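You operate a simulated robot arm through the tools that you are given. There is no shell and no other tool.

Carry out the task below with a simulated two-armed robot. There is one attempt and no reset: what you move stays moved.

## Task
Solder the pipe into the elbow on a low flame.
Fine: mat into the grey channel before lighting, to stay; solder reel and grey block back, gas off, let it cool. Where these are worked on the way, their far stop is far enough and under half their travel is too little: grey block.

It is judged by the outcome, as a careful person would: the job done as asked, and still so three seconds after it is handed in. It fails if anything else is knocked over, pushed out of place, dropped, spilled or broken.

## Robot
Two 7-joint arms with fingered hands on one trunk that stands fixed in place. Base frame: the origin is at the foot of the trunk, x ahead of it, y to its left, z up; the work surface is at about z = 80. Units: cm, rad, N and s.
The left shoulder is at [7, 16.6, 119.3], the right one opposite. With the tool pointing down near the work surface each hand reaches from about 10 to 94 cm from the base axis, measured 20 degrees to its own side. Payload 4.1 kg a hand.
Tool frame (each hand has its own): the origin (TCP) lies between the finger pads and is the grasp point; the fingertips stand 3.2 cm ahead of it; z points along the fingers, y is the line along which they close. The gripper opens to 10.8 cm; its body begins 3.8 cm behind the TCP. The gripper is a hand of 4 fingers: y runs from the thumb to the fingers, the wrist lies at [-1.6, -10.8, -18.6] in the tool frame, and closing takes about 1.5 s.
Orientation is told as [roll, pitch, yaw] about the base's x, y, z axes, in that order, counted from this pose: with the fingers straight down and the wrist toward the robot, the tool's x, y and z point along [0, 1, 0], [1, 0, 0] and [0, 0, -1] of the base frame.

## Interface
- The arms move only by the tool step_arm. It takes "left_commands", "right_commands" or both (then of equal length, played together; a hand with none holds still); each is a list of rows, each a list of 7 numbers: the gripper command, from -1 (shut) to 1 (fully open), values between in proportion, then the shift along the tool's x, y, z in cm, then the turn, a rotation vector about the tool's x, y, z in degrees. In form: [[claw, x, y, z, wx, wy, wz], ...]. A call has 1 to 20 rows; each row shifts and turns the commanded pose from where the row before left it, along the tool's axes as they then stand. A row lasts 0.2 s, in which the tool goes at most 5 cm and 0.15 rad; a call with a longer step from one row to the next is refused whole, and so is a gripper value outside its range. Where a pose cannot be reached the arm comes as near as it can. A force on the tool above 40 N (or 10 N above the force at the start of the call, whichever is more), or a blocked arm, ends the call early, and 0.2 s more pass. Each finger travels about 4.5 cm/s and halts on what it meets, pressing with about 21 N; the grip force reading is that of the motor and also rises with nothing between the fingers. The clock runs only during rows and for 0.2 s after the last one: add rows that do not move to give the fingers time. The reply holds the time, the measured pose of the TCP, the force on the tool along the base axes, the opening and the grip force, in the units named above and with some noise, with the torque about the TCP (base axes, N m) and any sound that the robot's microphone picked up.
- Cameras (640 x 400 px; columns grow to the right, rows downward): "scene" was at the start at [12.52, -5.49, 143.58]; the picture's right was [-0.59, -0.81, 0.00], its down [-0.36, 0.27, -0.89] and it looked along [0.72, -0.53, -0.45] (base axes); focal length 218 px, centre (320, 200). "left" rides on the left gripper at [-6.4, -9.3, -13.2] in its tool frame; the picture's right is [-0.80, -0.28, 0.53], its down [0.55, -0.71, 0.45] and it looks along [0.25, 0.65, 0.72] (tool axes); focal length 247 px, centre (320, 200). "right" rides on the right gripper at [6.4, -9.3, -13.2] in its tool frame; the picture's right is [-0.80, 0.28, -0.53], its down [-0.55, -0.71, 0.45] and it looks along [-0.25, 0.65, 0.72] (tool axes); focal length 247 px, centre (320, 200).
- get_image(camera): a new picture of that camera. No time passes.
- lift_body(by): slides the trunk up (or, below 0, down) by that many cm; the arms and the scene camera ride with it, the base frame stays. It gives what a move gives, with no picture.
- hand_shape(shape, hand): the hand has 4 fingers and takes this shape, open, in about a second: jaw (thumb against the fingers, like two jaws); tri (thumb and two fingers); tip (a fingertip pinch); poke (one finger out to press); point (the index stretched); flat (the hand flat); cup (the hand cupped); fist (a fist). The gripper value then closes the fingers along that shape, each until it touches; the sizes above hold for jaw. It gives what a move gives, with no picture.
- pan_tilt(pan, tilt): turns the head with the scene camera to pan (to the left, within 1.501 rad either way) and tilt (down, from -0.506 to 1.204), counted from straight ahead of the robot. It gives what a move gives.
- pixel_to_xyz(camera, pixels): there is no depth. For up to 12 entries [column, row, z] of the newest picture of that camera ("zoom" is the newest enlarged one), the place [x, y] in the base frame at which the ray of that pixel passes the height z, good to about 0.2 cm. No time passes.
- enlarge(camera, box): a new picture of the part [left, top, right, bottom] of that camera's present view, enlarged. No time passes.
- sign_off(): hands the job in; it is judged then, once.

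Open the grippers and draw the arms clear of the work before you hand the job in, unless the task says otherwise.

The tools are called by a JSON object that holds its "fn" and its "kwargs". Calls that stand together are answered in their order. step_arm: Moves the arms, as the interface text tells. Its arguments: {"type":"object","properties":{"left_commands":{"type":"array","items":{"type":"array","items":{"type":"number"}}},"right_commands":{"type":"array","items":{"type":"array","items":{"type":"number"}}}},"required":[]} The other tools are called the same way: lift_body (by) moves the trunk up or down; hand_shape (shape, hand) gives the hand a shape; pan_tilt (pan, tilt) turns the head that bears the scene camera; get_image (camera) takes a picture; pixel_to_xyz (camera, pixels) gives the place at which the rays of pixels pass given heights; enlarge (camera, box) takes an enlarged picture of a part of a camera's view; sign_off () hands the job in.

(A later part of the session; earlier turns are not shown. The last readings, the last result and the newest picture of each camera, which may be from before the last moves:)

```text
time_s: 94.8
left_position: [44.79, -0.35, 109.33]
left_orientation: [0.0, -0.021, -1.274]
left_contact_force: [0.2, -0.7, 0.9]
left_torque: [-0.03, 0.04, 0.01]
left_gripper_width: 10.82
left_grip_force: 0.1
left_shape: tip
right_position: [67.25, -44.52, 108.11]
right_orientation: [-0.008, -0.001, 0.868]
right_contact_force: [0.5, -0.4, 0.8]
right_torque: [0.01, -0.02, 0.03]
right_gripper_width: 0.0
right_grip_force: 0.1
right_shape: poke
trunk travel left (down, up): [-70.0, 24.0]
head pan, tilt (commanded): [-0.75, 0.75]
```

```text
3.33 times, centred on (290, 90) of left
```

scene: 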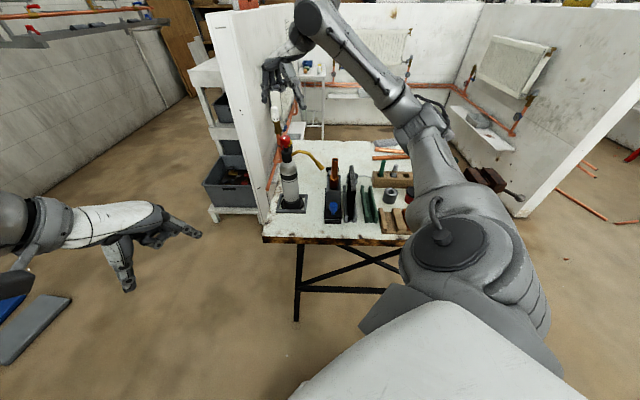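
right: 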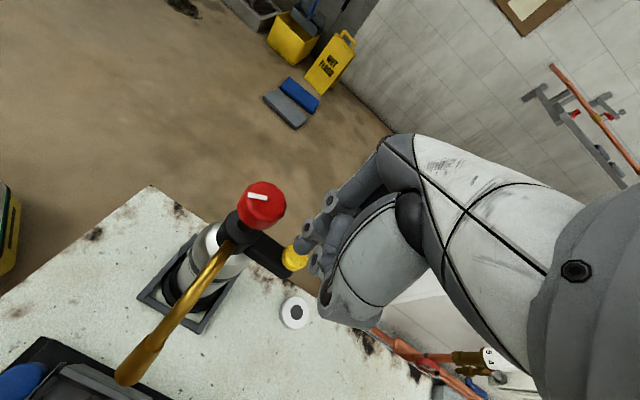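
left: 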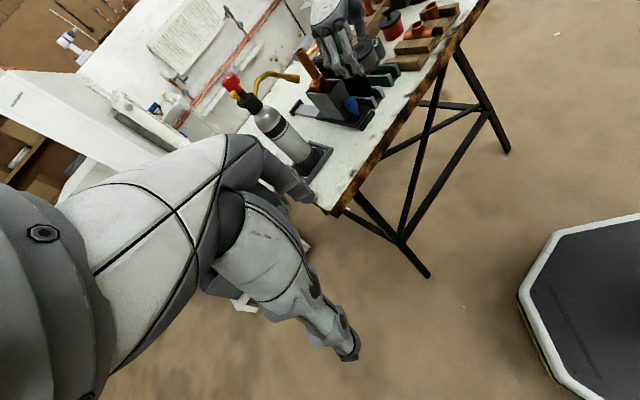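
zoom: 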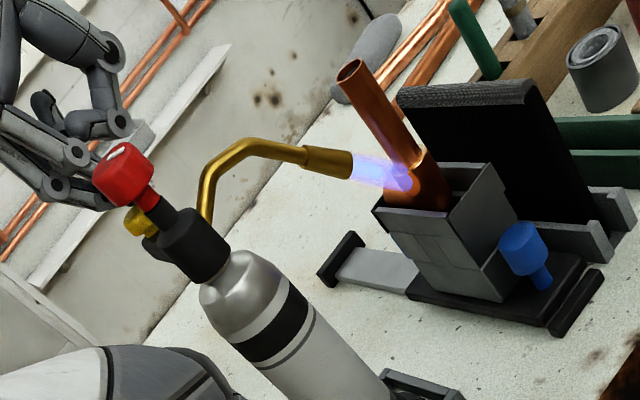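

Ignition — a short blue flame now plays on the joint. I lift the finger off, change to "jaw" and go straight for the reel.

{"fn": "step_arm", "kwargs": {"right_commands": [[1, 0, 0, -4.9, 0, 0, 0], [1, 0, 0, -4.9, 0, 0, 0]]}}

{"fn": "hand_shape", "kwargs": {"hand": "right", "shape": "jaw"}}

{"fn": "step_arm", "kwargs": {"right_commands": [[0.4, -1.084, -3.119, 2.55, 0, 0, 7.5], [0.4, -1.482, -2.95, 2.55, 0, 0, 7.5], [0.4, -1.855, -2.732, 2.55, 0, 0, 7.5], [0.4, -2.195, -2.466, 2.55, 0, 0, 7.5], [0.4, -2.499, -2.159, 2.55, 0, 0, 7.5], [0.4, -2.759, -1.814, 2.55, 0, 0, 7.5], [0.4, -2.972, -1.438, 2.55, 0, 0, 7.5], [0.4, -3.134, -1.039, 2.55, 0, 0, 7.5], [0.4, 0, 0, 0, 0, 0, 0]]}}

{"fn": "enlarge", "kwargs": {"camera": "right", "box": [200, 240, 320, 360]}}

{"fn": "enlarge", "kwargs": {"camera": "scene", "box": [290, 130, 370, 220]}}

```text
time_s: 95.4
left_position: [44.88, -0.18, 109.27]
left_orientation: [0.001, -0.025, -1.274]
left_contact_force: [0.0, -0.5, -0.1]
left_torque: [0.01, 0.01, 0.0]
left_gripper_width: 10.78
left_grip_force: 0.0
left_shape: tip
right_position: [67.35, -44.34, 117.97]
right_orientation: [-0.01, 0.002, 0.872]
right_contact_force: [-0.4, 0.0, -0.3]
right_torque: [0.02, -0.04, 0.03]
right_gripper_width: 0.0
right_grip_force: 0.1
right_shape: poke
trunk travel left (down, up): [-70.0, 24.0]
head pan, tilt (commanded): [-0.75, 0.75]
```

```text
time_s: 96.3
left_position: [44.95, -0.34, 109.3]
left_orientation: [0.0, -0.023, -1.273]
left_contact_force: [0.2, -0.7, -0.4]
left_torque: [0.02, 0.0, 0.0]
left_gripper_width: 10.79
left_grip_force: 0.1
left_shape: tip
right_position: [67.31, -44.45, 117.8]
right_orientation: [-0.009, 0.001, 0.869]
right_contact_force: [-0.3, -0.4, -0.2]
right_torque: [-0.02, 0.0, 0.01]
right_gripper_width: 10.77
right_grip_force: 0.1
right_shape: jaw
trunk travel left (down, up): [-70.0, 24.0]
head pan, tilt (commanded): [-0.75, 0.75]
```

```text
time_s: 98.3
left_position: [44.86, -0.32, 109.36]
left_orientation: [0.001, -0.021, -1.274]
left_contact_force: [0.0, -0.1, -0.1]
left_torque: [0.0, 0.0, 0.01]
left_gripper_width: 10.76
left_grip_force: 0.1
left_shape: tip
right_position: [57.91, -69.26, 97.56]
right_orientation: [-0.005, -0.008, -0.18]
right_contact_force: [0.4, -0.1, 0.3]
right_torque: [-0.02, -0.01, 0.01]
right_gripper_width: 7.6
right_grip_force: 0.0
right_shape: jaw
trunk travel left (down, up): [-70.0, 24.0]
head pan, tilt (commanded): [-0.75, 0.75]
```

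```text
3.33 times, centred on (260, 300) of right
```

zoom: 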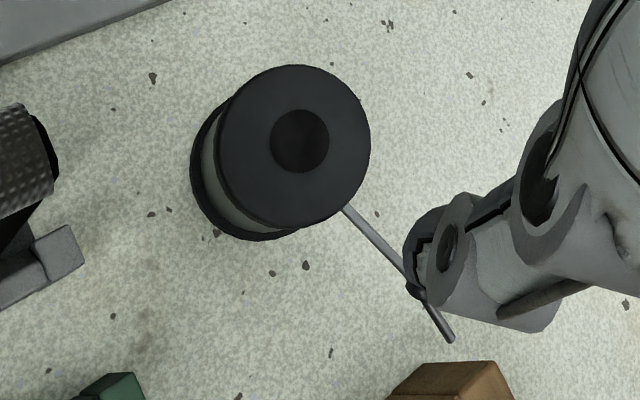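

```text
4.44 times, centred on (330, 175) of scene
```

zoom: 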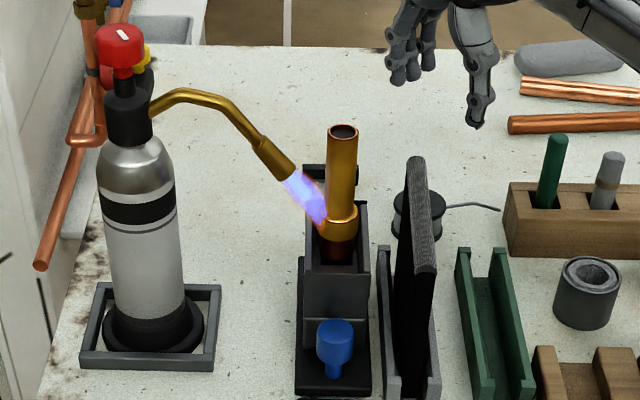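

The joint is heating fast — pipe already turning golden. The reel is where expected; I descend and grip it now.

{"fn": "step_arm", "kwargs": {"right_commands": [[0.4, 0, -0.12, 4.6, 0, 0, 0], [0.4, 0, 0, 4.6, 0, 0, 0], [0.4, 0, 0, 3.3, 0, 0, 0], [0.4, 0, 0, 1.4, 0, 0, 0], [-0.2, 0, 0, 0, 0, 0, 0], [-1, 0, 0, 0, 0, 0, 0], [-1, 0, 0, 0, 0, 0, 0], [-1, 0, 0, 0, 0, 0, 0], [-1, 0, 0, 0, 0, 0, 0]]}}

{"fn": "enlarge", "kwargs": {"camera": "scene", "box": [290, 130, 370, 220]}}

```text
time_s: 100.3
left_position: [44.75, -0.34, 109.26]
left_orientation: [0.0, -0.023, -1.274]
left_contact_force: [-1.3, -0.1, -0.1]
left_torque: [-0.03, 0.01, -0.01]
left_gripper_width: 10.8
left_grip_force: 0.1
left_shape: tip
right_position: [57.65, -69.26, 83.79]
right_orientation: [-0.007, -0.007, -0.179]
right_contact_force: [-0.5, -0.3, 0.3]
right_torque: [0.02, -0.02, 0.04]
right_gripper_width: 3.77
right_grip_force: 21.2
right_shape: jaw
trunk travel left (down, up): [-70.0, 24.0]
head pan, tilt (commanded): [-0.75, 0.75]
```

```text
4.44 times, centred on (330, 175) of scene
```

zoom: 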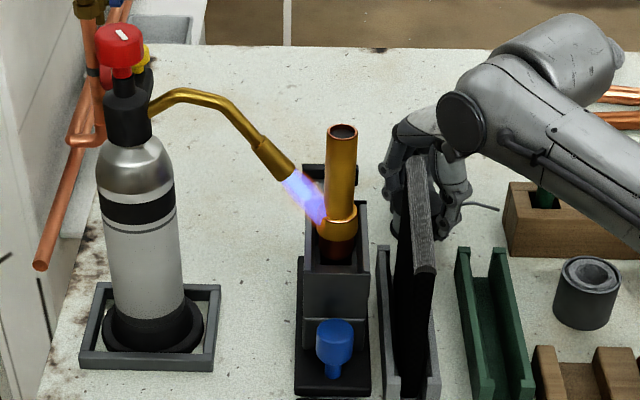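

Reel gripped (3.77 cm). I lift and carry it to the pre-apply point with the wire rotating into line.

{"fn": "step_arm", "kwargs": {"right_commands": [[-1, 0, 0, -4.9, 0, 0, 0], [-1, 0, 0, -4.9, 0, 0, 0], [-1, 0, 0, -4.9, 0, 0, 0], [-1, 0, 0, -4.9, 0, 0, 0], [-1, 1.674, -3.512, 0, 0, 0, -7.9], [-1, 2.141, -3.248, 0, 0, 0, -7.9], [-1, 2.567, -2.923, 0, 0, 0, -7.9], [-1, 2.945, -2.543, 0, 0, 0, -7.9], [-1, 3.267, -2.114, 0, 0, 0, -7.9], [-1, 3.933, 1.906, 0.875, 0, 0, -7.93], [-1, 3.633, 2.429, 0.875, 0, 0, -7.93], [-1, 3.265, 2.905, 0.875, 0, 0, -7.93], [-1, 2.835, 3.326, 0.875, 0, 0, -7.93], [-1, 0, 0, 0, 0, 0, 0]]}}

{"fn": "enlarge", "kwargs": {"camera": "right", "box": [300, 260, 500, 400]}}

{"fn": "enlarge", "kwargs": {"camera": "left", "box": [240, 20, 400, 140]}}

```text
time_s: 103.3
left_position: [44.76, -0.47, 109.35]
left_orientation: [-0.001, -0.021, -1.276]
left_contact_force: [-0.1, 1.0, 0.5]
left_torque: [0.01, -0.01, 0.03]
left_gripper_width: 10.79
left_grip_force: 0.1
left_shape: tip
right_position: [41.02, -40.47, 99.46]
right_orientation: [-0.008, 0.001, 1.066]
right_contact_force: [-0.5, -0.4, -3.5]
right_torque: [0.02, -0.01, -0.04]
right_gripper_width: 3.73
right_grip_force: 20.8
right_shape: jaw
trunk travel left (down, up): [-70.0, 24.0]
head pan, tilt (commanded): [-0.75, 0.75]
```

```text
2.86 times, centred on (400, 330) of right
```

zoom: 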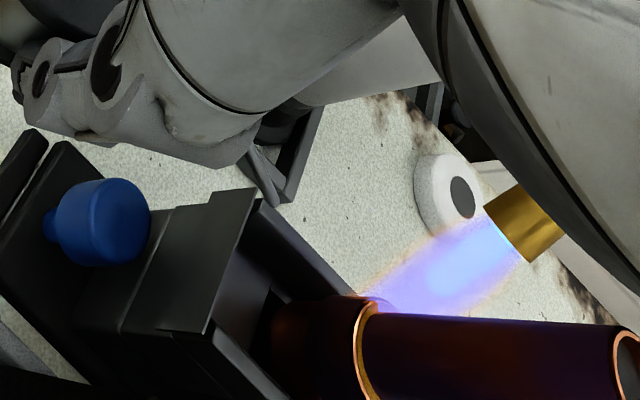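

```text
3.33 times, centred on (320, 80) of left
```

zoom: 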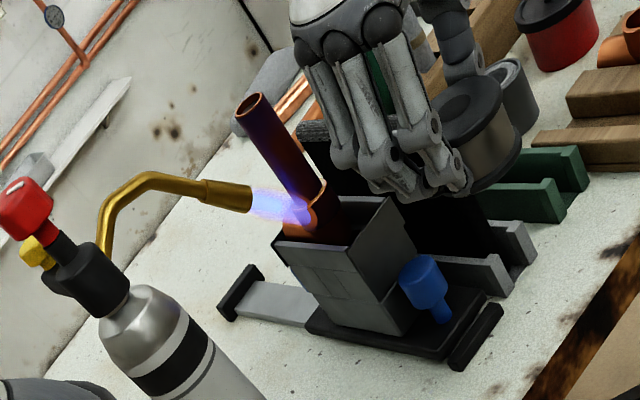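

The metal is past gold into purple: hot. I bring the wire tip onto the joint now.

{"fn": "step_arm", "kwargs": {"right_commands": [[-1, -2.87, -0.72, 1.0, 0, 0, 0], [-1, -2.87, -0.72, 1.26, 0, 0, 0], [-1, 0, 0, 0, 0, 0, 0], [-1, 0, 0, 0, 0, 0, 0]]}}

{"fn": "enlarge", "kwargs": {"camera": "right", "box": [350, 290, 450, 380]}}

{"fn": "enlarge", "kwargs": {"camera": "scene", "box": [315, 160, 355, 210]}}

{"fn": "enlarge", "kwargs": {"camera": "left", "box": [290, 40, 360, 110]}}

```text
time_s: 104.3
left_position: [44.86, -0.46, 109.19]
left_orientation: [0.0, -0.022, -1.275]
left_contact_force: [-0.6, -0.3, -0.1]
left_torque: [0.0, 0.0, 0.0]
left_gripper_width: 10.78
left_grip_force: 0.0
left_shape: tip
right_position: [45.35, -44.36, 97.3]
right_orientation: [-0.006, 0.0, 1.065]
right_contact_force: [0.1, -1.0, -3.7]
right_torque: [-0.02, 0.01, 0.01]
right_gripper_width: 3.73
right_grip_force: 21.3
right_shape: jaw
trunk travel left (down, up): [-70.0, 24.0]
head pan, tilt (commanded): [-0.75, 0.75]
```

```text
4.44 times, centred on (400, 335) of right
```

zoom: 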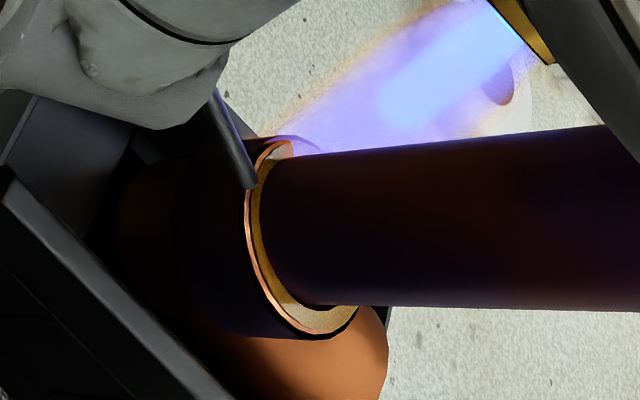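

```text
8.00 times, centred on (335, 185) of scene
```

zoom: 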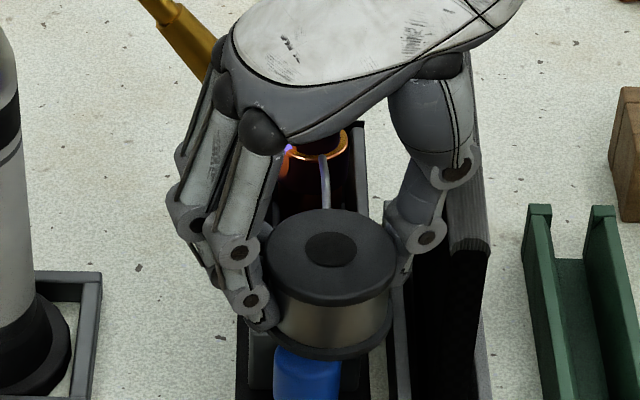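

```text
5.71 times, centred on (325, 75) of left
```

zoom: 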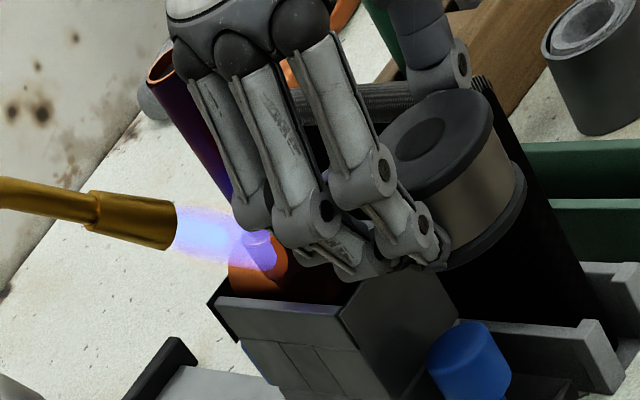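

The tip is just at the ring's outer edge; I advance about 0.4 cm so it touches the seam, and hold.

{"fn": "step_arm", "kwargs": {"right_commands": [[-1, -0.4, -0.07, 0.2, 0, 0, 0], [-1, 0, 0, 0, 0, 0, 0], [-1, 0, 0, 0, 0, 0, 0]]}}

{"fn": "enlarge", "kwargs": {"camera": "right", "box": [350, 290, 450, 380]}}

{"fn": "enlarge", "kwargs": {"camera": "scene", "box": [320, 165, 350, 195]}}

```text
time_s: 105.1
left_position: [44.76, -0.41, 109.32]
left_orientation: [-0.001, -0.024, -1.274]
left_contact_force: [-0.2, -0.4, 0.5]
left_torque: [0.0, -0.02, -0.02]
left_gripper_width: 10.81
left_grip_force: 0.0
left_shape: tip
right_position: [45.67, -44.8, 97.23]
right_orientation: [-0.006, 0.002, 1.064]
right_contact_force: [0.9, 0.2, -3.5]
right_torque: [-0.04, -0.02, -0.03]
right_gripper_width: 3.75
right_grip_force: 20.9
right_shape: jaw
trunk travel left (down, up): [-70.0, 24.0]
head pan, tilt (commanded): [-0.75, 0.75]
```

```text
4.44 times, centred on (400, 335) of right
```

zoom: 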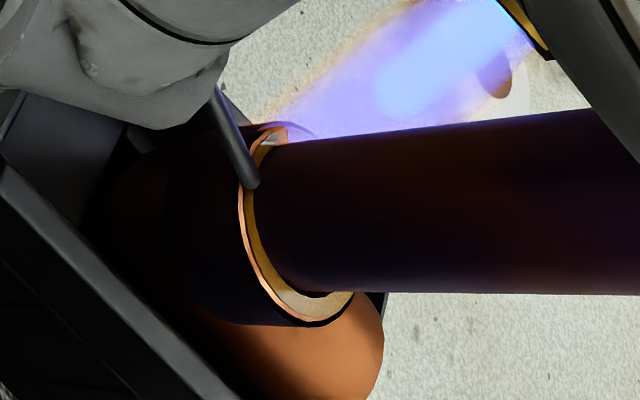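

```text
13.33 times, centred on (335, 180) of scene
```

zoom: 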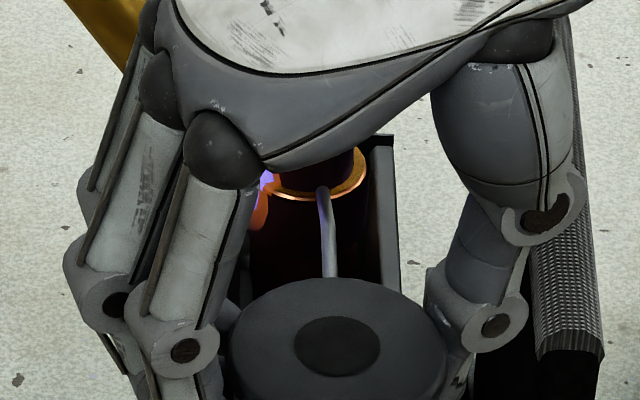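

The tip overlaps the seam in both views but no contact force yet; I press it slightly further in and down and hold a moment.

{"fn": "step_arm", "kwargs": {"right_commands": [[-1, -0.25, 0, 0.3, 0, 0, 0], [-1, 0, 0, 0.2, 0, 0, 0], [-1, 0, 0, 0, 0, 0, 0]]}}

{"fn": "enlarge", "kwargs": {"camera": "right", "box": [350, 290, 450, 380]}}

{"fn": "enlarge", "kwargs": {"camera": "scene", "box": [320, 165, 350, 195]}}

{"fn": "enlarge", "kwargs": {"camera": "left", "box": [290, 40, 360, 110]}}

```text
time_s: 105.9
left_position: [44.81, -0.33, 109.27]
left_orientation: [0.001, -0.022, -1.273]
left_contact_force: [-0.8, 0.9, -0.4]
left_torque: [-0.01, 0.01, -0.01]
left_gripper_width: 10.8
left_grip_force: 0.1
left_shape: tip
right_position: [45.84, -44.81, 96.6]
right_orientation: [-0.009, 0.002, 1.062]
right_contact_force: [-0.2, -0.7, -1.2]
right_torque: [-0.06, -0.06, 0.0]
right_gripper_width: 3.73
right_grip_force: 20.9
right_shape: jaw
trunk travel left (down, up): [-70.0, 24.0]
head pan, tilt (commanded): [-0.75, 0.75]
```

```text
4.44 times, centred on (400, 335) of right
```

zoom: 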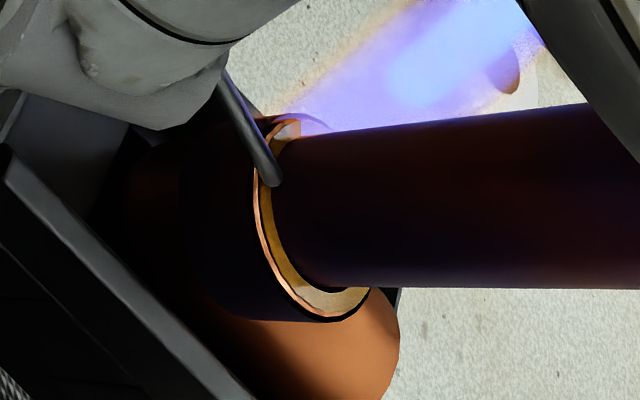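

```text
13.33 times, centred on (335, 180) of scene
```

zoom: 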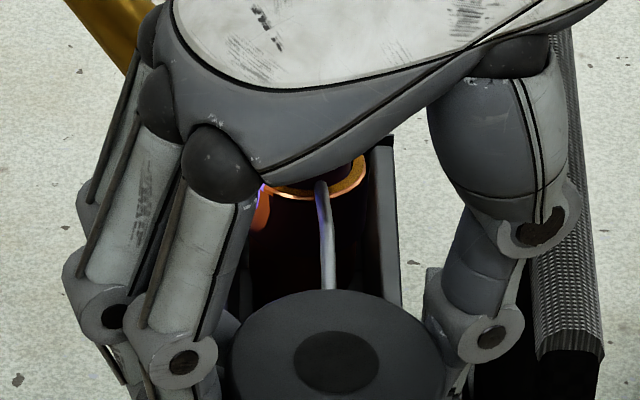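

```text
5.71 times, centred on (325, 75) of left
```

zoom: 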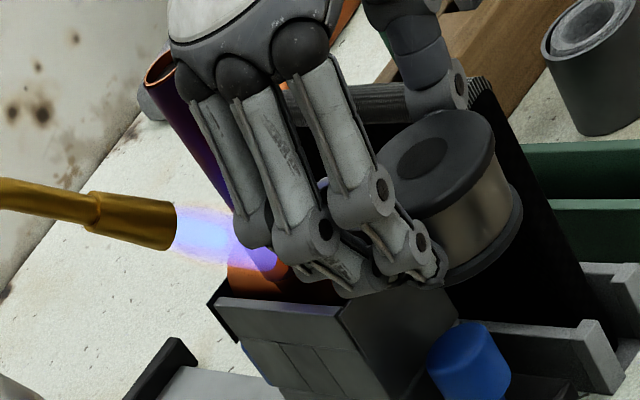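

Contact now: the weight reading dropped by ~2 N and the tip lies in the seam. I hold for about a second and watch for silver filling.

{"fn": "step_arm", "kwargs": {"right_commands": [[-1, 0, 0, 0, 0, 0, 0], [-1, 0, 0, 0, 0, 0, 0], [-1, 0, 0, 0, 0, 0, 0], [-1, 0, 0, 0, 0, 0, 0]]}}

{"fn": "enlarge", "kwargs": {"camera": "right", "box": [350, 290, 450, 380]}}

{"fn": "enlarge", "kwargs": {"camera": "scene", "box": [320, 165, 350, 195]}}

```text
time_s: 106.9
left_position: [44.77, -0.27, 109.25]
left_orientation: [0.0, -0.022, -1.274]
left_contact_force: [0.9, -0.5, -0.1]
left_torque: [-0.01, 0.0, 0.0]
left_gripper_width: 10.77
left_grip_force: 0.1
left_shape: tip
right_position: [45.76, -44.9, 96.54]
right_orientation: [-0.008, 0.002, 1.064]
right_contact_force: [-0.1, -0.4, -1.9]
right_torque: [-0.06, -0.07, -0.02]
right_gripper_width: 3.75
right_grip_force: 21.0
right_shape: jaw
trunk travel left (down, up): [-70.0, 24.0]
head pan, tilt (commanded): [-0.75, 0.75]
```

```text
4.44 times, centred on (400, 335) of right
```

zoom: 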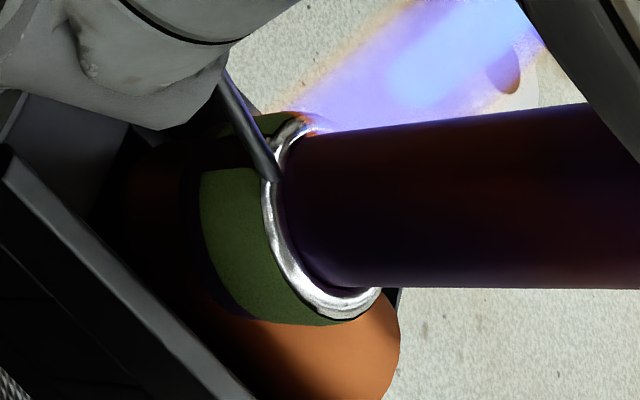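

```text
13.33 times, centred on (335, 180) of scene
```

zoom: 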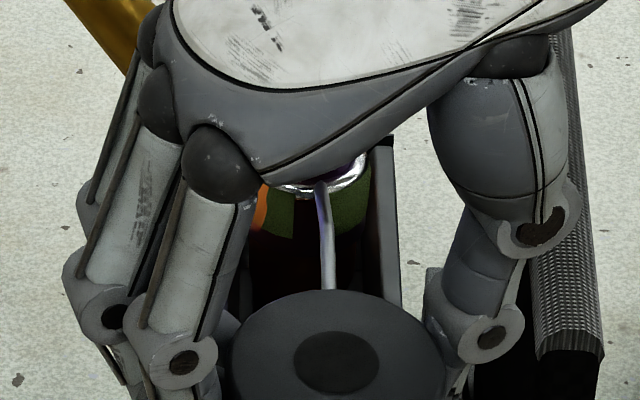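

Silver has run all round the seam: the joint is soldered. I withdraw the wire at once and carry the reel back to its place.

{"fn": "step_arm", "kwargs": {"right_commands": [[-1, 3.0, 0.75, -1.9, 0, 0, 0], [-1, 3.5, 0.86, -1.35, 0, 0, 0], [-1, -2.345, -3.688, -0.875, 0, 0, 7.93], [-1, -2.829, -3.331, -0.875, 0, 0, 7.93], [-1, -3.265, -2.905, -0.875, 0, 0, 7.93], [-1, -3.633, -2.4285, -0.875, 0, 0, 7.93], [-1, -3.532, 1.635, 0, 0, 0, 7.9], [-1, -3.274, 2.105, 0, 0, 0, 7.9], [-1, -2.953, 2.535, 0, 0, 0, 7.9], [-1, -2.577, 2.916, 0, 0, 0, 7.9], [-1, -2.152, 3.243, 0, 0, 0, 7.9], [-1, 0, 0, 4.9, 0, 0, 0], [-1, 0, 0, 4.9, 0, 0, 0], [-1, 0, 0, 4.9, 0, 0, 0], [-1, 0, 0, 3.0, 0, 0, 0]]}}

{"fn": "enlarge", "kwargs": {"camera": "scene", "box": [300, 130, 400, 220]}}

{"fn": "get_image", "kwargs": {"camera": "right"}}

```text
time_s: 110.1
left_position: [44.88, -0.34, 109.27]
left_orientation: [0.001, -0.023, -1.273]
left_contact_force: [-0.2, -0.6, 0.2]
left_torque: [0.02, -0.02, -0.01]
left_gripper_width: 10.8
left_grip_force: 0.0
left_shape: tip
right_position: [57.85, -69.33, 85.78]
right_orientation: [-0.005, -0.006, -0.177]
right_contact_force: [-0.2, -0.3, -2.5]
right_torque: [0.0, 0.02, -0.02]
right_gripper_width: 3.68
right_grip_force: 20.8
right_shape: jaw
trunk travel left (down, up): [-70.0, 24.0]
head pan, tilt (commanded): [-0.75, 0.75]
```

```text
4.44 times, centred on (350, 175) of scene
```

zoom: 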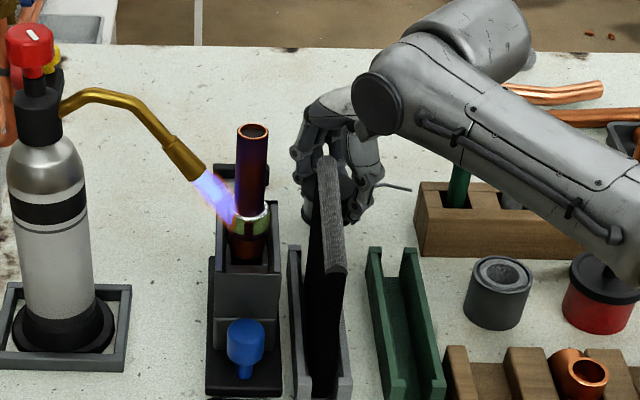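

```text
taken
```

right: 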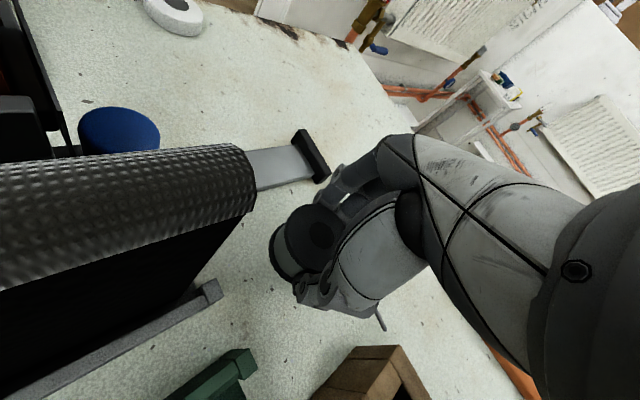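

I set the reel down at its original spot: lower 2 cm with a 2 mm correction, then open and rise.

{"fn": "step_arm", "kwargs": {"right_commands": [[-1, 0.16, -0.2, 1.0, 0, 0, 0], [-1, 0, 0, 0.7, 0, 0, 0], [-1, 0, 0, 0.3, 0, 0, 0], [-1, 0, 0, 0.1, 0, 0, 0]]}}

```text
time_s: 111.1
left_position: [44.88, -0.42, 109.32]
left_orientation: [0.0, -0.022, -1.276]
left_contact_force: [0.1, -0.6, -0.1]
left_torque: [-0.02, -0.02, 0.01]
left_gripper_width: 10.81
left_grip_force: 0.1
left_shape: tip
right_position: [57.67, -69.08, 83.8]
right_orientation: [-0.005, -0.007, -0.178]
right_contact_force: [-0.6, -2.3, -0.2]
right_torque: [0.0, -0.05, 0.01]
right_gripper_width: 3.72
right_grip_force: 20.8
right_shape: jaw
trunk travel left (down, up): [-70.0, 24.0]
head pan, tilt (commanded): [-0.75, 0.75]
```

The reel is on the bench again. I open, rise straight up, and swing over to the torch in one motion.

{"fn": "step_arm", "kwargs": {"right_commands": [[0, 0, 0, 0, 0, 0, 0], [0.4, 0, 0, 0, 0, 0, 0], [0.4, 0, 0, 0, 0, 0, 0], [0.4, 0, 0, -4.9, 0, 0, 0], [0.4, 0, 0, -4.9, 0, 0, 0], [0.4, 0, 0, -4.9, 0, 0, 0], [0.4, 0, 0, -4.9, 0, 0, 0], [0.4, 3.66, 0.154, -1.85, 0, 0, -7.5], [0.4, 3.609, 0.631, -1.85, 0, 0, -7.5], [0.4, 3.4955, 1.096, -1.85, 0, 0, -7.5], [0.4, 3.322, 1.543, -1.85, 0, 0, -7.5], [0.4, 3.093, 1.964, -1.85, 0, 0, -7.5], [0.4, 2.81, 2.35, -1.85, 0, 0, -7.5], [0.4, 2.479, 2.697, -1.85, 0, 0, -7.5], [0.4, 2.106, 2.998, -1.85, 0, 0, -7.5]]}}

{"fn": "hand_shape", "kwargs": {"hand": "right", "shape": "tip"}}

{"fn": "enlarge", "kwargs": {"camera": "scene", "box": [255, 90, 395, 210]}}

{"fn": "enlarge", "kwargs": {"camera": "right", "box": [230, 220, 330, 320]}}

```text
time_s: 114.3
left_position: [44.9, -0.29, 109.25]
left_orientation: [-0.002, -0.024, -1.274]
left_contact_force: [-0.4, 0.1, -0.1]
left_torque: [-0.05, -0.02, -0.02]
left_gripper_width: 10.77
left_grip_force: 0.0
left_shape: tip
right_position: [63.89, -40.06, 118.04]
right_orientation: [-0.009, 0.002, 0.87]
right_contact_force: [-0.2, 0.2, -0.6]
right_torque: [-0.02, 0.01, 0.02]
right_gripper_width: 7.55
right_grip_force: 0.2
right_shape: jaw
trunk travel left (down, up): [-70.0, 24.0]
head pan, tilt (commanded): [-0.75, 0.75]
```

```text
time_s: 115.2
left_position: [44.84, -0.32, 109.4]
left_orientation: [-0.001, -0.022, -1.274]
left_contact_force: [-1.4, 0.3, 0.5]
left_torque: [-0.01, 0.03, 0.01]
left_gripper_width: 10.79
left_grip_force: 0.0
left_shape: tip
right_position: [63.92, -40.23, 118.13]
right_orientation: [-0.009, 0.001, 0.87]
right_contact_force: [-0.3, 0.5, -0.4]
right_torque: [0.01, -0.01, -0.01]
right_gripper_width: 10.79
right_grip_force: 0.1
right_shape: tip
trunk travel left (down, up): [-70.0, 24.0]
head pan, tilt (commanded): [-0.75, 0.75]
```

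```text
3.33 times, centred on (325, 150) of scene
```

zoom: 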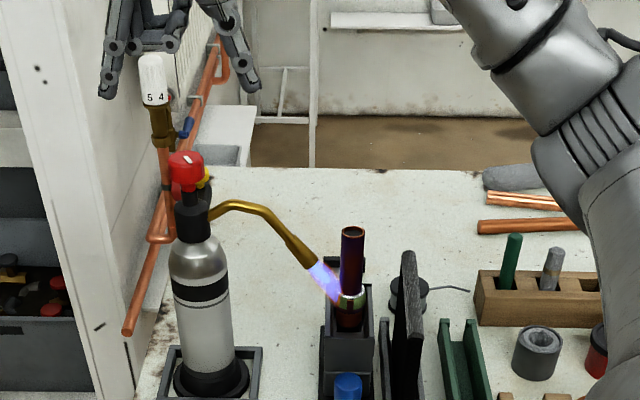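

```text
4.00 times, centred on (280, 270) of right
```

zoom: 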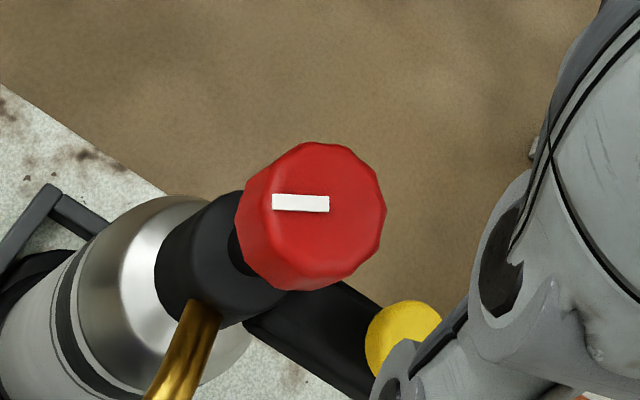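

Flame still on; I check the brass tube's height under the thumb before lowering over the knob.

{"fn": "pixel_to_xyz", "kwargs": {"camera": "scene", "pixels": [[298.8, 150, 104], [298.8, 150, 106], [298.8, 150, 108], [294.5, 152.5, 104], [294.5, 152.5, 106]]}}

```text
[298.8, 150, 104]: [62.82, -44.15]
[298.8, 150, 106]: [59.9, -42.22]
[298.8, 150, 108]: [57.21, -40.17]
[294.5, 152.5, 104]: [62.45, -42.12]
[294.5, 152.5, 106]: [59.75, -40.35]
```

The tube tops out at z≈105, below the thumb tip at 106.6, so it's clear. I lower onto the knob and close.

{"fn": "step_arm", "kwargs": {"right_commands": [[1, -0.25, -0.07, 3, 0, 0, 0], [1, 0, 0, 3, 0, 0, 0], [1, 0, 0, 2.3, 0, 0, 0], [0, 0, 0, 0, 0, 0, 0], [-1, 0, 0, 0, 0, 0, 0], [-1, 0, 0, 0, 0, 0, 0], [-1, 0, 0, 0, 0, 0, 0], [-1, 0, 0, 0, 0, 0, 0]]}}

{"fn": "enlarge", "kwargs": {"camera": "scene", "box": [270, 110, 310, 160]}}

```text
time_s: 117.0
left_position: [44.85, -0.33, 109.31]
left_orientation: [-0.001, -0.021, -1.276]
left_contact_force: [-0.2, 0.3, -0.1]
left_torque: [0.02, -0.02, 0.02]
left_gripper_width: 10.79
left_grip_force: 0.0
left_shape: tip
right_position: [63.98, -40.43, 109.77]
right_orientation: [-0.008, 0.001, 0.871]
right_contact_force: [0.0, 0.1, -0.3]
right_torque: [-0.05, 0.02, -0.03]
right_gripper_width: 2.83
right_grip_force: 15.4
right_shape: tip
trunk travel left (down, up): [-70.0, 24.0]
head pan, tilt (commanded): [-0.75, 0.75]
```

```text
8.00 times, centred on (290, 135) of scene
```

zoom: 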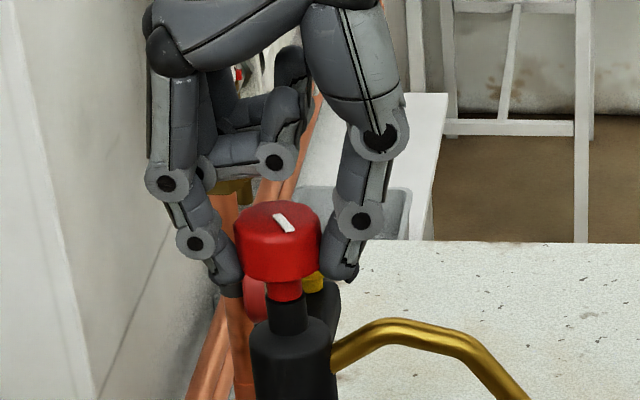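

The pinch holds the knob. I turn it clockwise 30° back to closed, plus a few degrees to seat it.

{"fn": "step_arm", "kwargs": {"right_commands": [[-1, 0, 0, 0, 0, 0, 7.5], [-1, 0, 0, 0, 0, 0, 7.5], [-1, 0, 0, 0, 0, 0, 7.5], [-1, 0, 0, 0, 0, 0, 7.5], [-1, 0, 0, 0, 0, 0, 2], [-1, 0, 0, 0, 0, 0, 0]]}}

{"fn": "enlarge", "kwargs": {"camera": "scene", "box": [270, 110, 310, 160]}}

{"fn": "enlarge", "kwargs": {"camera": "left", "box": [220, 30, 360, 150]}}

```text
time_s: 118.4
left_position: [44.84, -0.25, 109.35]
left_orientation: [-0.001, -0.022, -1.274]
left_contact_force: [0.5, 0.5, 0.4]
left_torque: [-0.04, 0.0, -0.01]
left_gripper_width: 10.8
left_grip_force: 0.1
left_shape: tip
right_position: [64.08, -40.57, 109.76]
right_orientation: [-0.007, -0.003, 0.311]
right_contact_force: [0.2, 0.9, 1.1]
right_torque: [-0.04, 0.03, 0.01]
right_gripper_width: 2.77
right_grip_force: 20.9
right_shape: tip
trunk travel left (down, up): [-70.0, 24.0]
head pan, tilt (commanded): [-0.75, 0.75]
```

```text
8.00 times, centred on (290, 135) of scene
```

zoom: 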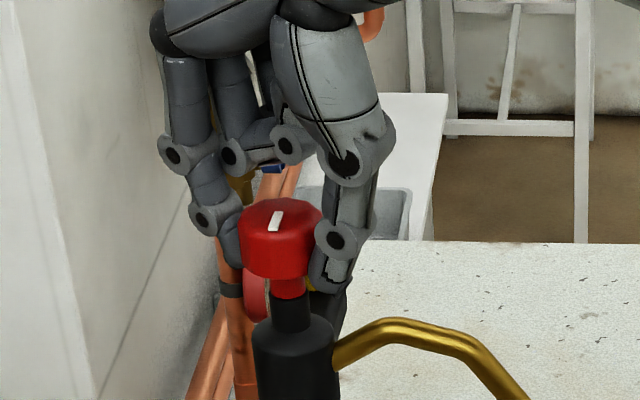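

```text
3.33 times, centred on (290, 90) of left
```

zoom: 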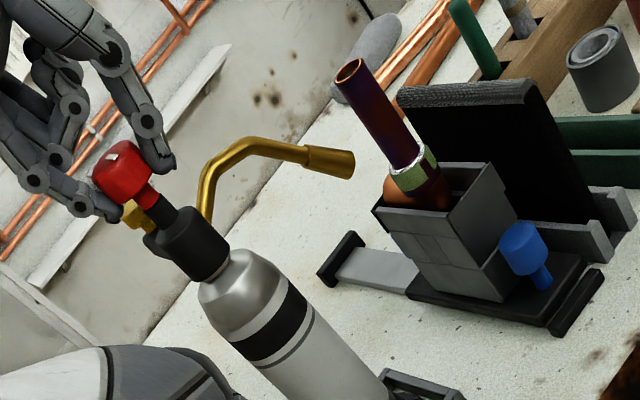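

The flame is out and the pointer is back at its original direction. I nudge 5° further clockwise to confirm it is against the closed stop.

{"fn": "step_arm", "kwargs": {"right_commands": [[-1, 0, 0, 0, 0, 0, 2.5], [-1, 0, 0, 0, 0, 0, 2.5], [-1, 0, 0, 0, 0, 0, 0]]}}

{"fn": "enlarge", "kwargs": {"camera": "right", "box": [250, 180, 400, 330]}}

{"fn": "enlarge", "kwargs": {"camera": "scene", "box": [270, 110, 310, 160]}}

```text
time_s: 119.2
left_position: [44.82, -0.36, 109.27]
left_orientation: [-0.001, -0.022, -1.275]
left_contact_force: [-0.2, 0.3, -0.2]
left_torque: [0.02, 0.01, -0.03]
left_gripper_width: 10.79
left_grip_force: 0.2
left_shape: tip
right_position: [64.07, -40.42, 109.69]
right_orientation: [-0.007, -0.004, 0.223]
right_contact_force: [0.2, 0.5, -0.2]
right_torque: [-0.01, 0.06, 0.2]
right_gripper_width: 2.83
right_grip_force: 20.9
right_shape: tip
trunk travel left (down, up): [-70.0, 24.0]
head pan, tilt (commanded): [-0.75, 0.75]
```

```text
2.67 times, centred on (325, 255) of right
```

zoom: 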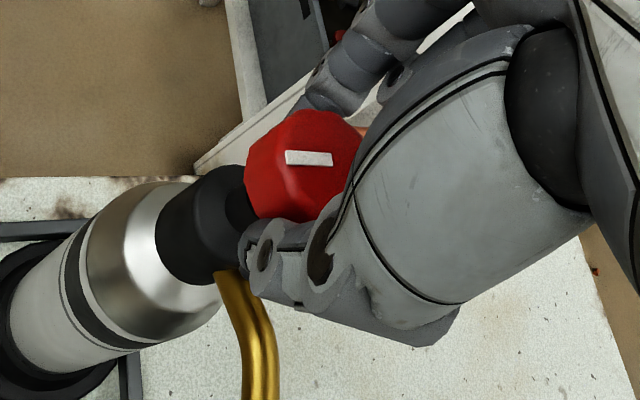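

```text
8.00 times, centred on (290, 135) of scene
```

zoom: 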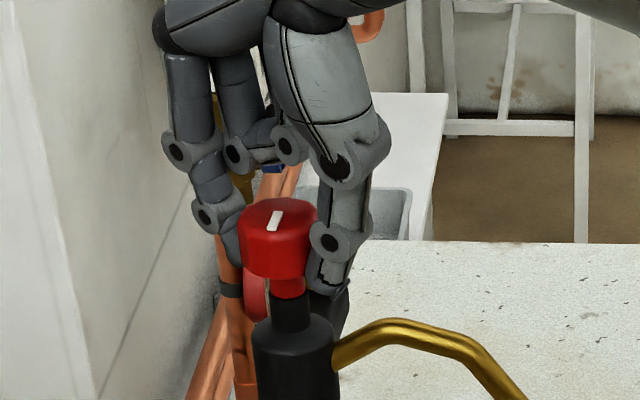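

Torque rose to 0.2 N m: the valve is on its closed stop. I release the knob and lift clear.

{"fn": "step_arm", "kwargs": {"right_commands": [[-0.3, 0, 0, 0, 0, 0, 0], [0.1, 0, 0, 0, 0, 0, 0], [0.3, 0, 0, 0, 0, 0, 0], [0.3, 0, 0, -3, 0, 0, 0], [0.3, 0, 0, -4, 0, 0, 0], [0.3, 0, 0, -4, 0, 0, 0], [0.3, 0, 0, 0, 0, 0, 0]]}}

{"fn": "get_image", "kwargs": {"camera": "scene"}}

{"fn": "enlarge", "kwargs": {"camera": "scene", "box": [270, 125, 390, 225]}}

{"fn": "enlarge", "kwargs": {"camera": "scene", "box": [322, 155, 352, 200]}}

{"fn": "enlarge", "kwargs": {"camera": "right", "box": [230, 220, 350, 330]}}

```text
time_s: 120.8
left_position: [44.8, -0.37, 109.25]
left_orientation: [0.001, -0.021, -1.276]
left_contact_force: [0.4, 0.2, -0.3]
left_torque: [0.03, -0.03, 0.01]
left_gripper_width: 10.8
left_grip_force: 0.0
left_shape: tip
right_position: [63.97, -40.54, 120.77]
right_orientation: [-0.006, -0.006, 0.224]
right_contact_force: [-0.2, 0.4, -0.6]
right_torque: [0.03, -0.02, -0.02]
right_gripper_width: 6.99
right_grip_force: 0.1
right_shape: tip
trunk travel left (down, up): [-70.0, 24.0]
head pan, tilt (commanded): [-0.75, 0.75]
```

```text
taken
```

scene: 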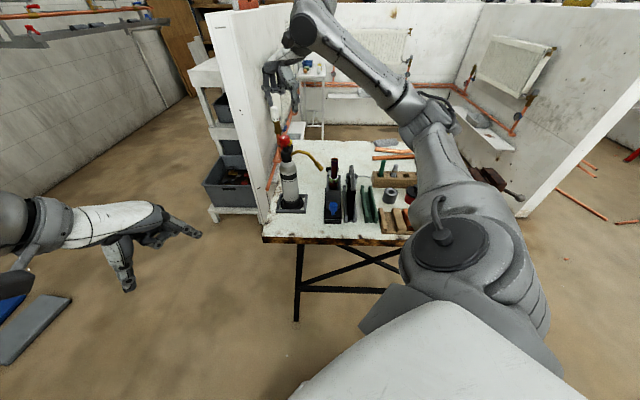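

```text
4.00 times, centred on (330, 175) of scene
```

zoom: 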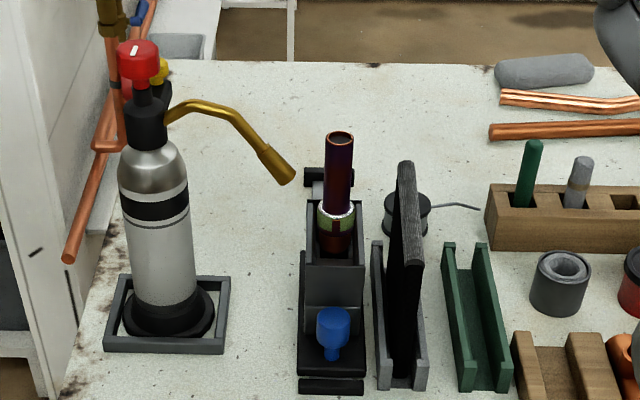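

```text
8.89 times, centred on (337, 178) of scene
```

zoom: 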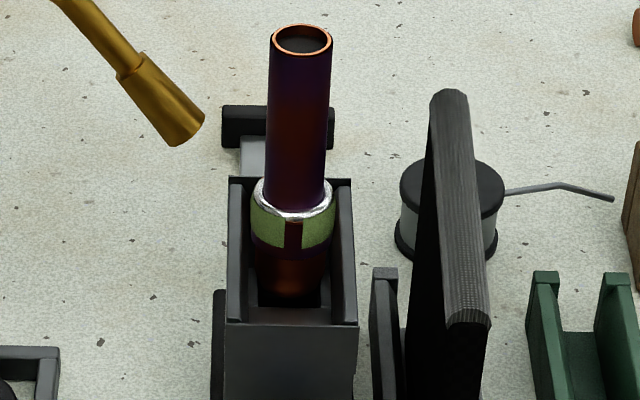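

```text
3.64 times, centred on (290, 275) of right
```

zoom: 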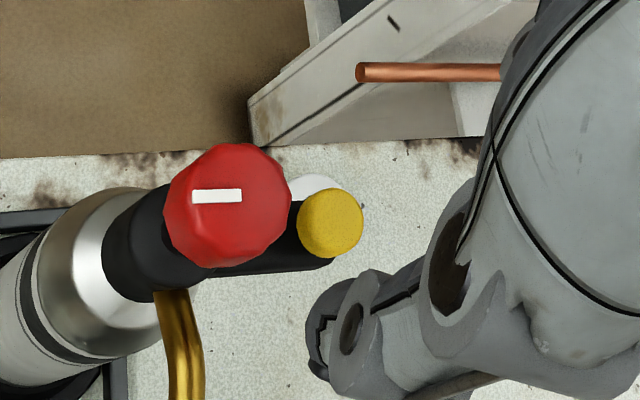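

The joint shows a full silver ring, gas off, reel back. While it cools I change to "poke" and bring the right hand round to the robot side of the carriage, yaw -45°, at safe height.

{"fn": "hand_shape", "kwargs": {"hand": "right", "shape": "poke"}}

{"fn": "step_arm", "kwargs": {"right_commands": [[1, 0.164, -2.527, 1.1, 0, 0, 7.2], [1, -0.154, -2.527, 1.1, 0, 0, 7.2], [1, -0.47, -2.488, 1.1, 0, 0, 7.2], [1, -0.778, -2.409, 1.1, 0, 0, 7.2], [1, -1.0735, -2.293, 1.1, 0, 0, 7.2], [1, -1.353, -2.14, 1.1, 0, 0, 7.2], [1, -1.61, -1.954, 1.1, 0, 0, 7.2], [1, -1.842, -1.737, 1.1, 0, 0, 7.2], [1, 0, 0, 0, 0, 0, 0]]}}

{"fn": "get_image", "kwargs": {"camera": "right"}}

{"fn": "enlarge", "kwargs": {"camera": "left", "box": [220, 0, 400, 150]}}

{"fn": "get_image", "kwargs": {"camera": "scene"}}

```text
time_s: 121.7
left_position: [44.9, -0.3, 109.2]
left_orientation: [0.0, -0.023, -1.275]
left_contact_force: [-0.2, 1.0, 0.1]
left_torque: [-0.05, 0.01, 0.0]
left_gripper_width: 10.79
left_grip_force: 0.0
left_shape: tip
right_position: [63.99, -40.42, 120.83]
right_orientation: [-0.008, -0.005, 0.224]
right_contact_force: [-0.5, 0.1, 0.7]
right_torque: [0.04, 0.0, 0.02]
right_gripper_width: 0.02
right_grip_force: 0.1
right_shape: poke
trunk travel left (down, up): [-70.0, 24.0]
head pan, tilt (commanded): [-0.75, 0.75]
```

```text
time_s: 123.7
left_position: [44.77, -0.21, 109.27]
left_orientation: [-0.002, -0.025, -1.273]
left_contact_force: [0.5, 0.8, 0.2]
left_torque: [-0.04, -0.01, -0.03]
left_gripper_width: 10.8
left_grip_force: 0.0
left_shape: tip
right_position: [45.64, -44.87, 112.43]
right_orientation: [-0.001, -0.007, -0.783]
right_contact_force: [-0.6, -0.1, 0.3]
right_torque: [0.01, -0.02, -0.01]
right_gripper_width: 0.0
right_grip_force: 0.0
right_shape: poke
right hand out of reach, approached as far as the arm can: row 8
trunk travel left (down, up): [-70.0, 24.0]
head pan, tilt (commanded): [-0.75, 0.75]
```

```text
taken
```

right: 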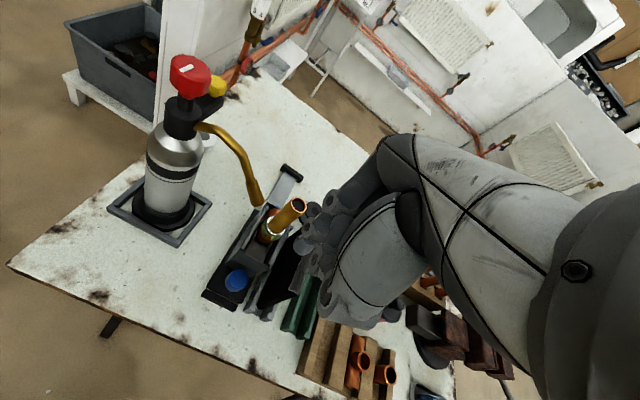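

```text
2.67 times, centred on (310, 75) of left
```

zoom: 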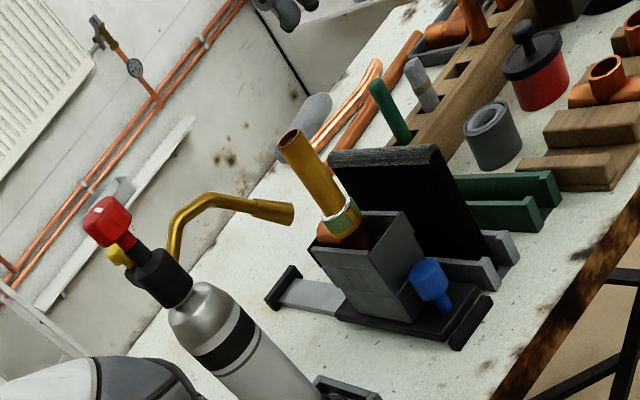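

```text
taken
```

scene: 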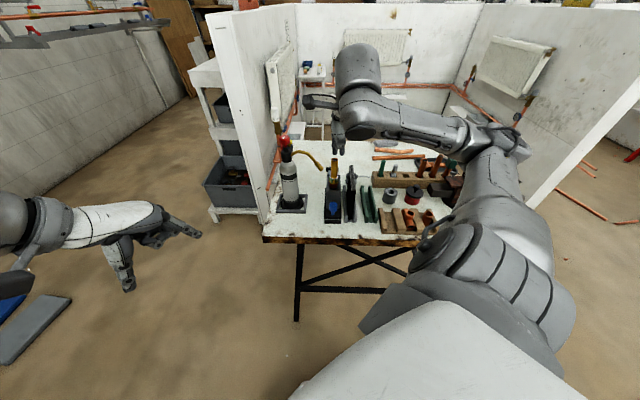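

The pipe has already cooled back from purple to gold. I tilt the finger 10° (knuckles away from the pipe) and descend partway on the robot side of the carriage, checking reach.

{"fn": "step_arm", "kwargs": {"right_commands": [[1, 0, 0, 0, -5, 0, 0], [1, 0, 0, 0, -5, 0, 0], [1, -0.24, -0.682, 3.861, 0, 0, 0], [1, 0, -0.682, 3.861, 0, 0, 0], [1, 0, -0.682, 3.861, 0, 0, 0], [1, 0, 0, 0, 0, 0, 0]]}}

{"fn": "get_image", "kwargs": {"camera": "right"}}

{"fn": "enlarge", "kwargs": {"camera": "left", "box": [220, 0, 400, 150]}}

{"fn": "enlarge", "kwargs": {"camera": "scene", "box": [290, 110, 400, 230]}}

```text
time_s: 125.1
left_position: [44.79, -0.34, 109.27]
left_orientation: [0.0, -0.023, -1.274]
left_contact_force: [-0.3, 0.0, -0.5]
left_torque: [-0.01, -0.01, 0.01]
left_gripper_width: 10.79
left_grip_force: 0.1
left_shape: tip
right_position: [47.58, -46.63, 101.36]
right_orientation: [0.0, -0.185, -0.781]
right_contact_force: [-0.5, -1.0, -0.2]
right_torque: [0.02, 0.04, 0.0]
right_gripper_width: 0.01
right_grip_force: 0.1
right_shape: poke
right hand out of reach, approached as far as the arm can: row 1, 2
trunk travel left (down, up): [-70.0, 24.0]
head pan, tilt (commanded): [-0.75, 0.75]
```

```text
taken
```

right: 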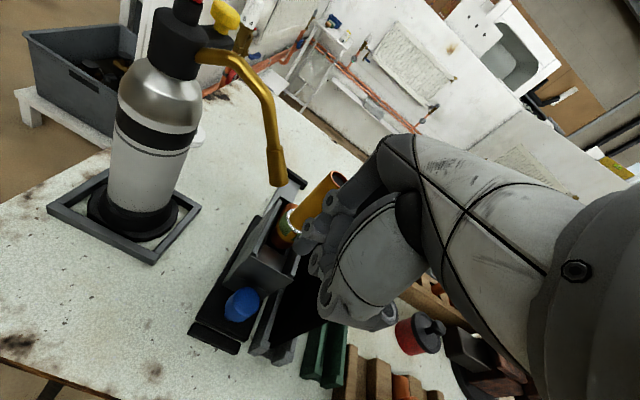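

```text
2.67 times, centred on (310, 75) of left
```

zoom: 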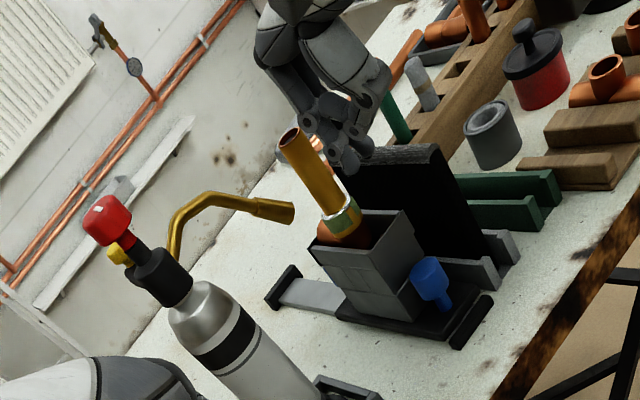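

```text
3.33 times, centred on (345, 170) of scene
```

zoom: 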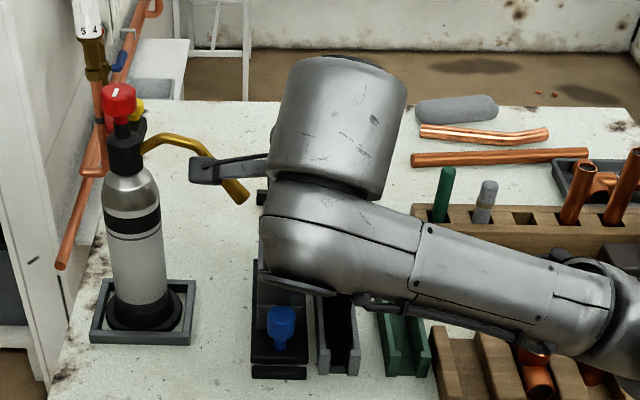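

The hand drifted a little forward at its reach limit but lower poses work. I back off 2.6 cm toward the robot while descending further.

{"fn": "step_arm", "kwargs": {"right_commands": [[1, 0, -2.556, -0.478, 0, 0, 0], [1, 0, -0.53, 2.82, 0, 0, 0], [1, 0, -0.53, 2.82, 0, 0, 0], [1, 0, -0.53, 2.82, 0, 0, 0], [1, 0, 0, 0, 0, 0, 0]]}}

{"fn": "get_image", "kwargs": {"camera": "right"}}

{"fn": "enlarge", "kwargs": {"camera": "left", "box": [220, 0, 400, 150]}}

```text
time_s: 126.3
left_position: [44.71, -0.26, 109.31]
left_orientation: [-0.001, -0.022, -1.276]
left_contact_force: [0.6, -0.4, 0.4]
left_torque: [0.02, -0.02, -0.03]
left_gripper_width: 10.8
left_grip_force: 0.0
left_shape: tip
right_position: [46.6, -45.47, 92.23]
right_orientation: [0.001, -0.183, -0.781]
right_contact_force: [0.6, 0.7, 0.0]
right_torque: [0.03, -0.03, -0.02]
right_gripper_width: 0.0
right_grip_force: 0.1
right_shape: poke
right hand out of reach, approached as far as the arm can: row 1
trunk travel left (down, up): [-70.0, 24.0]
head pan, tilt (commanded): [-0.75, 0.75]
```

```text
taken
```

right: 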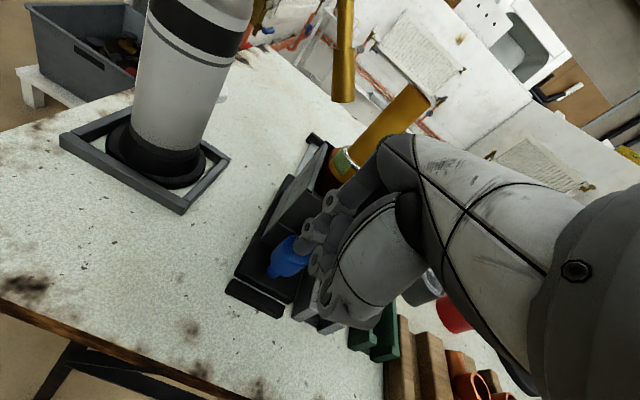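

```text
2.67 times, centred on (310, 75) of left
```

zoom: 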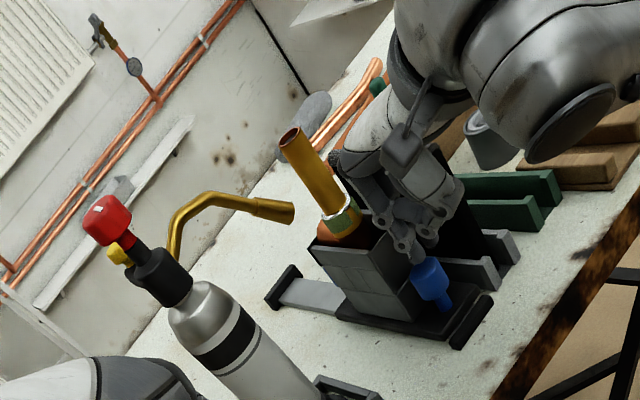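

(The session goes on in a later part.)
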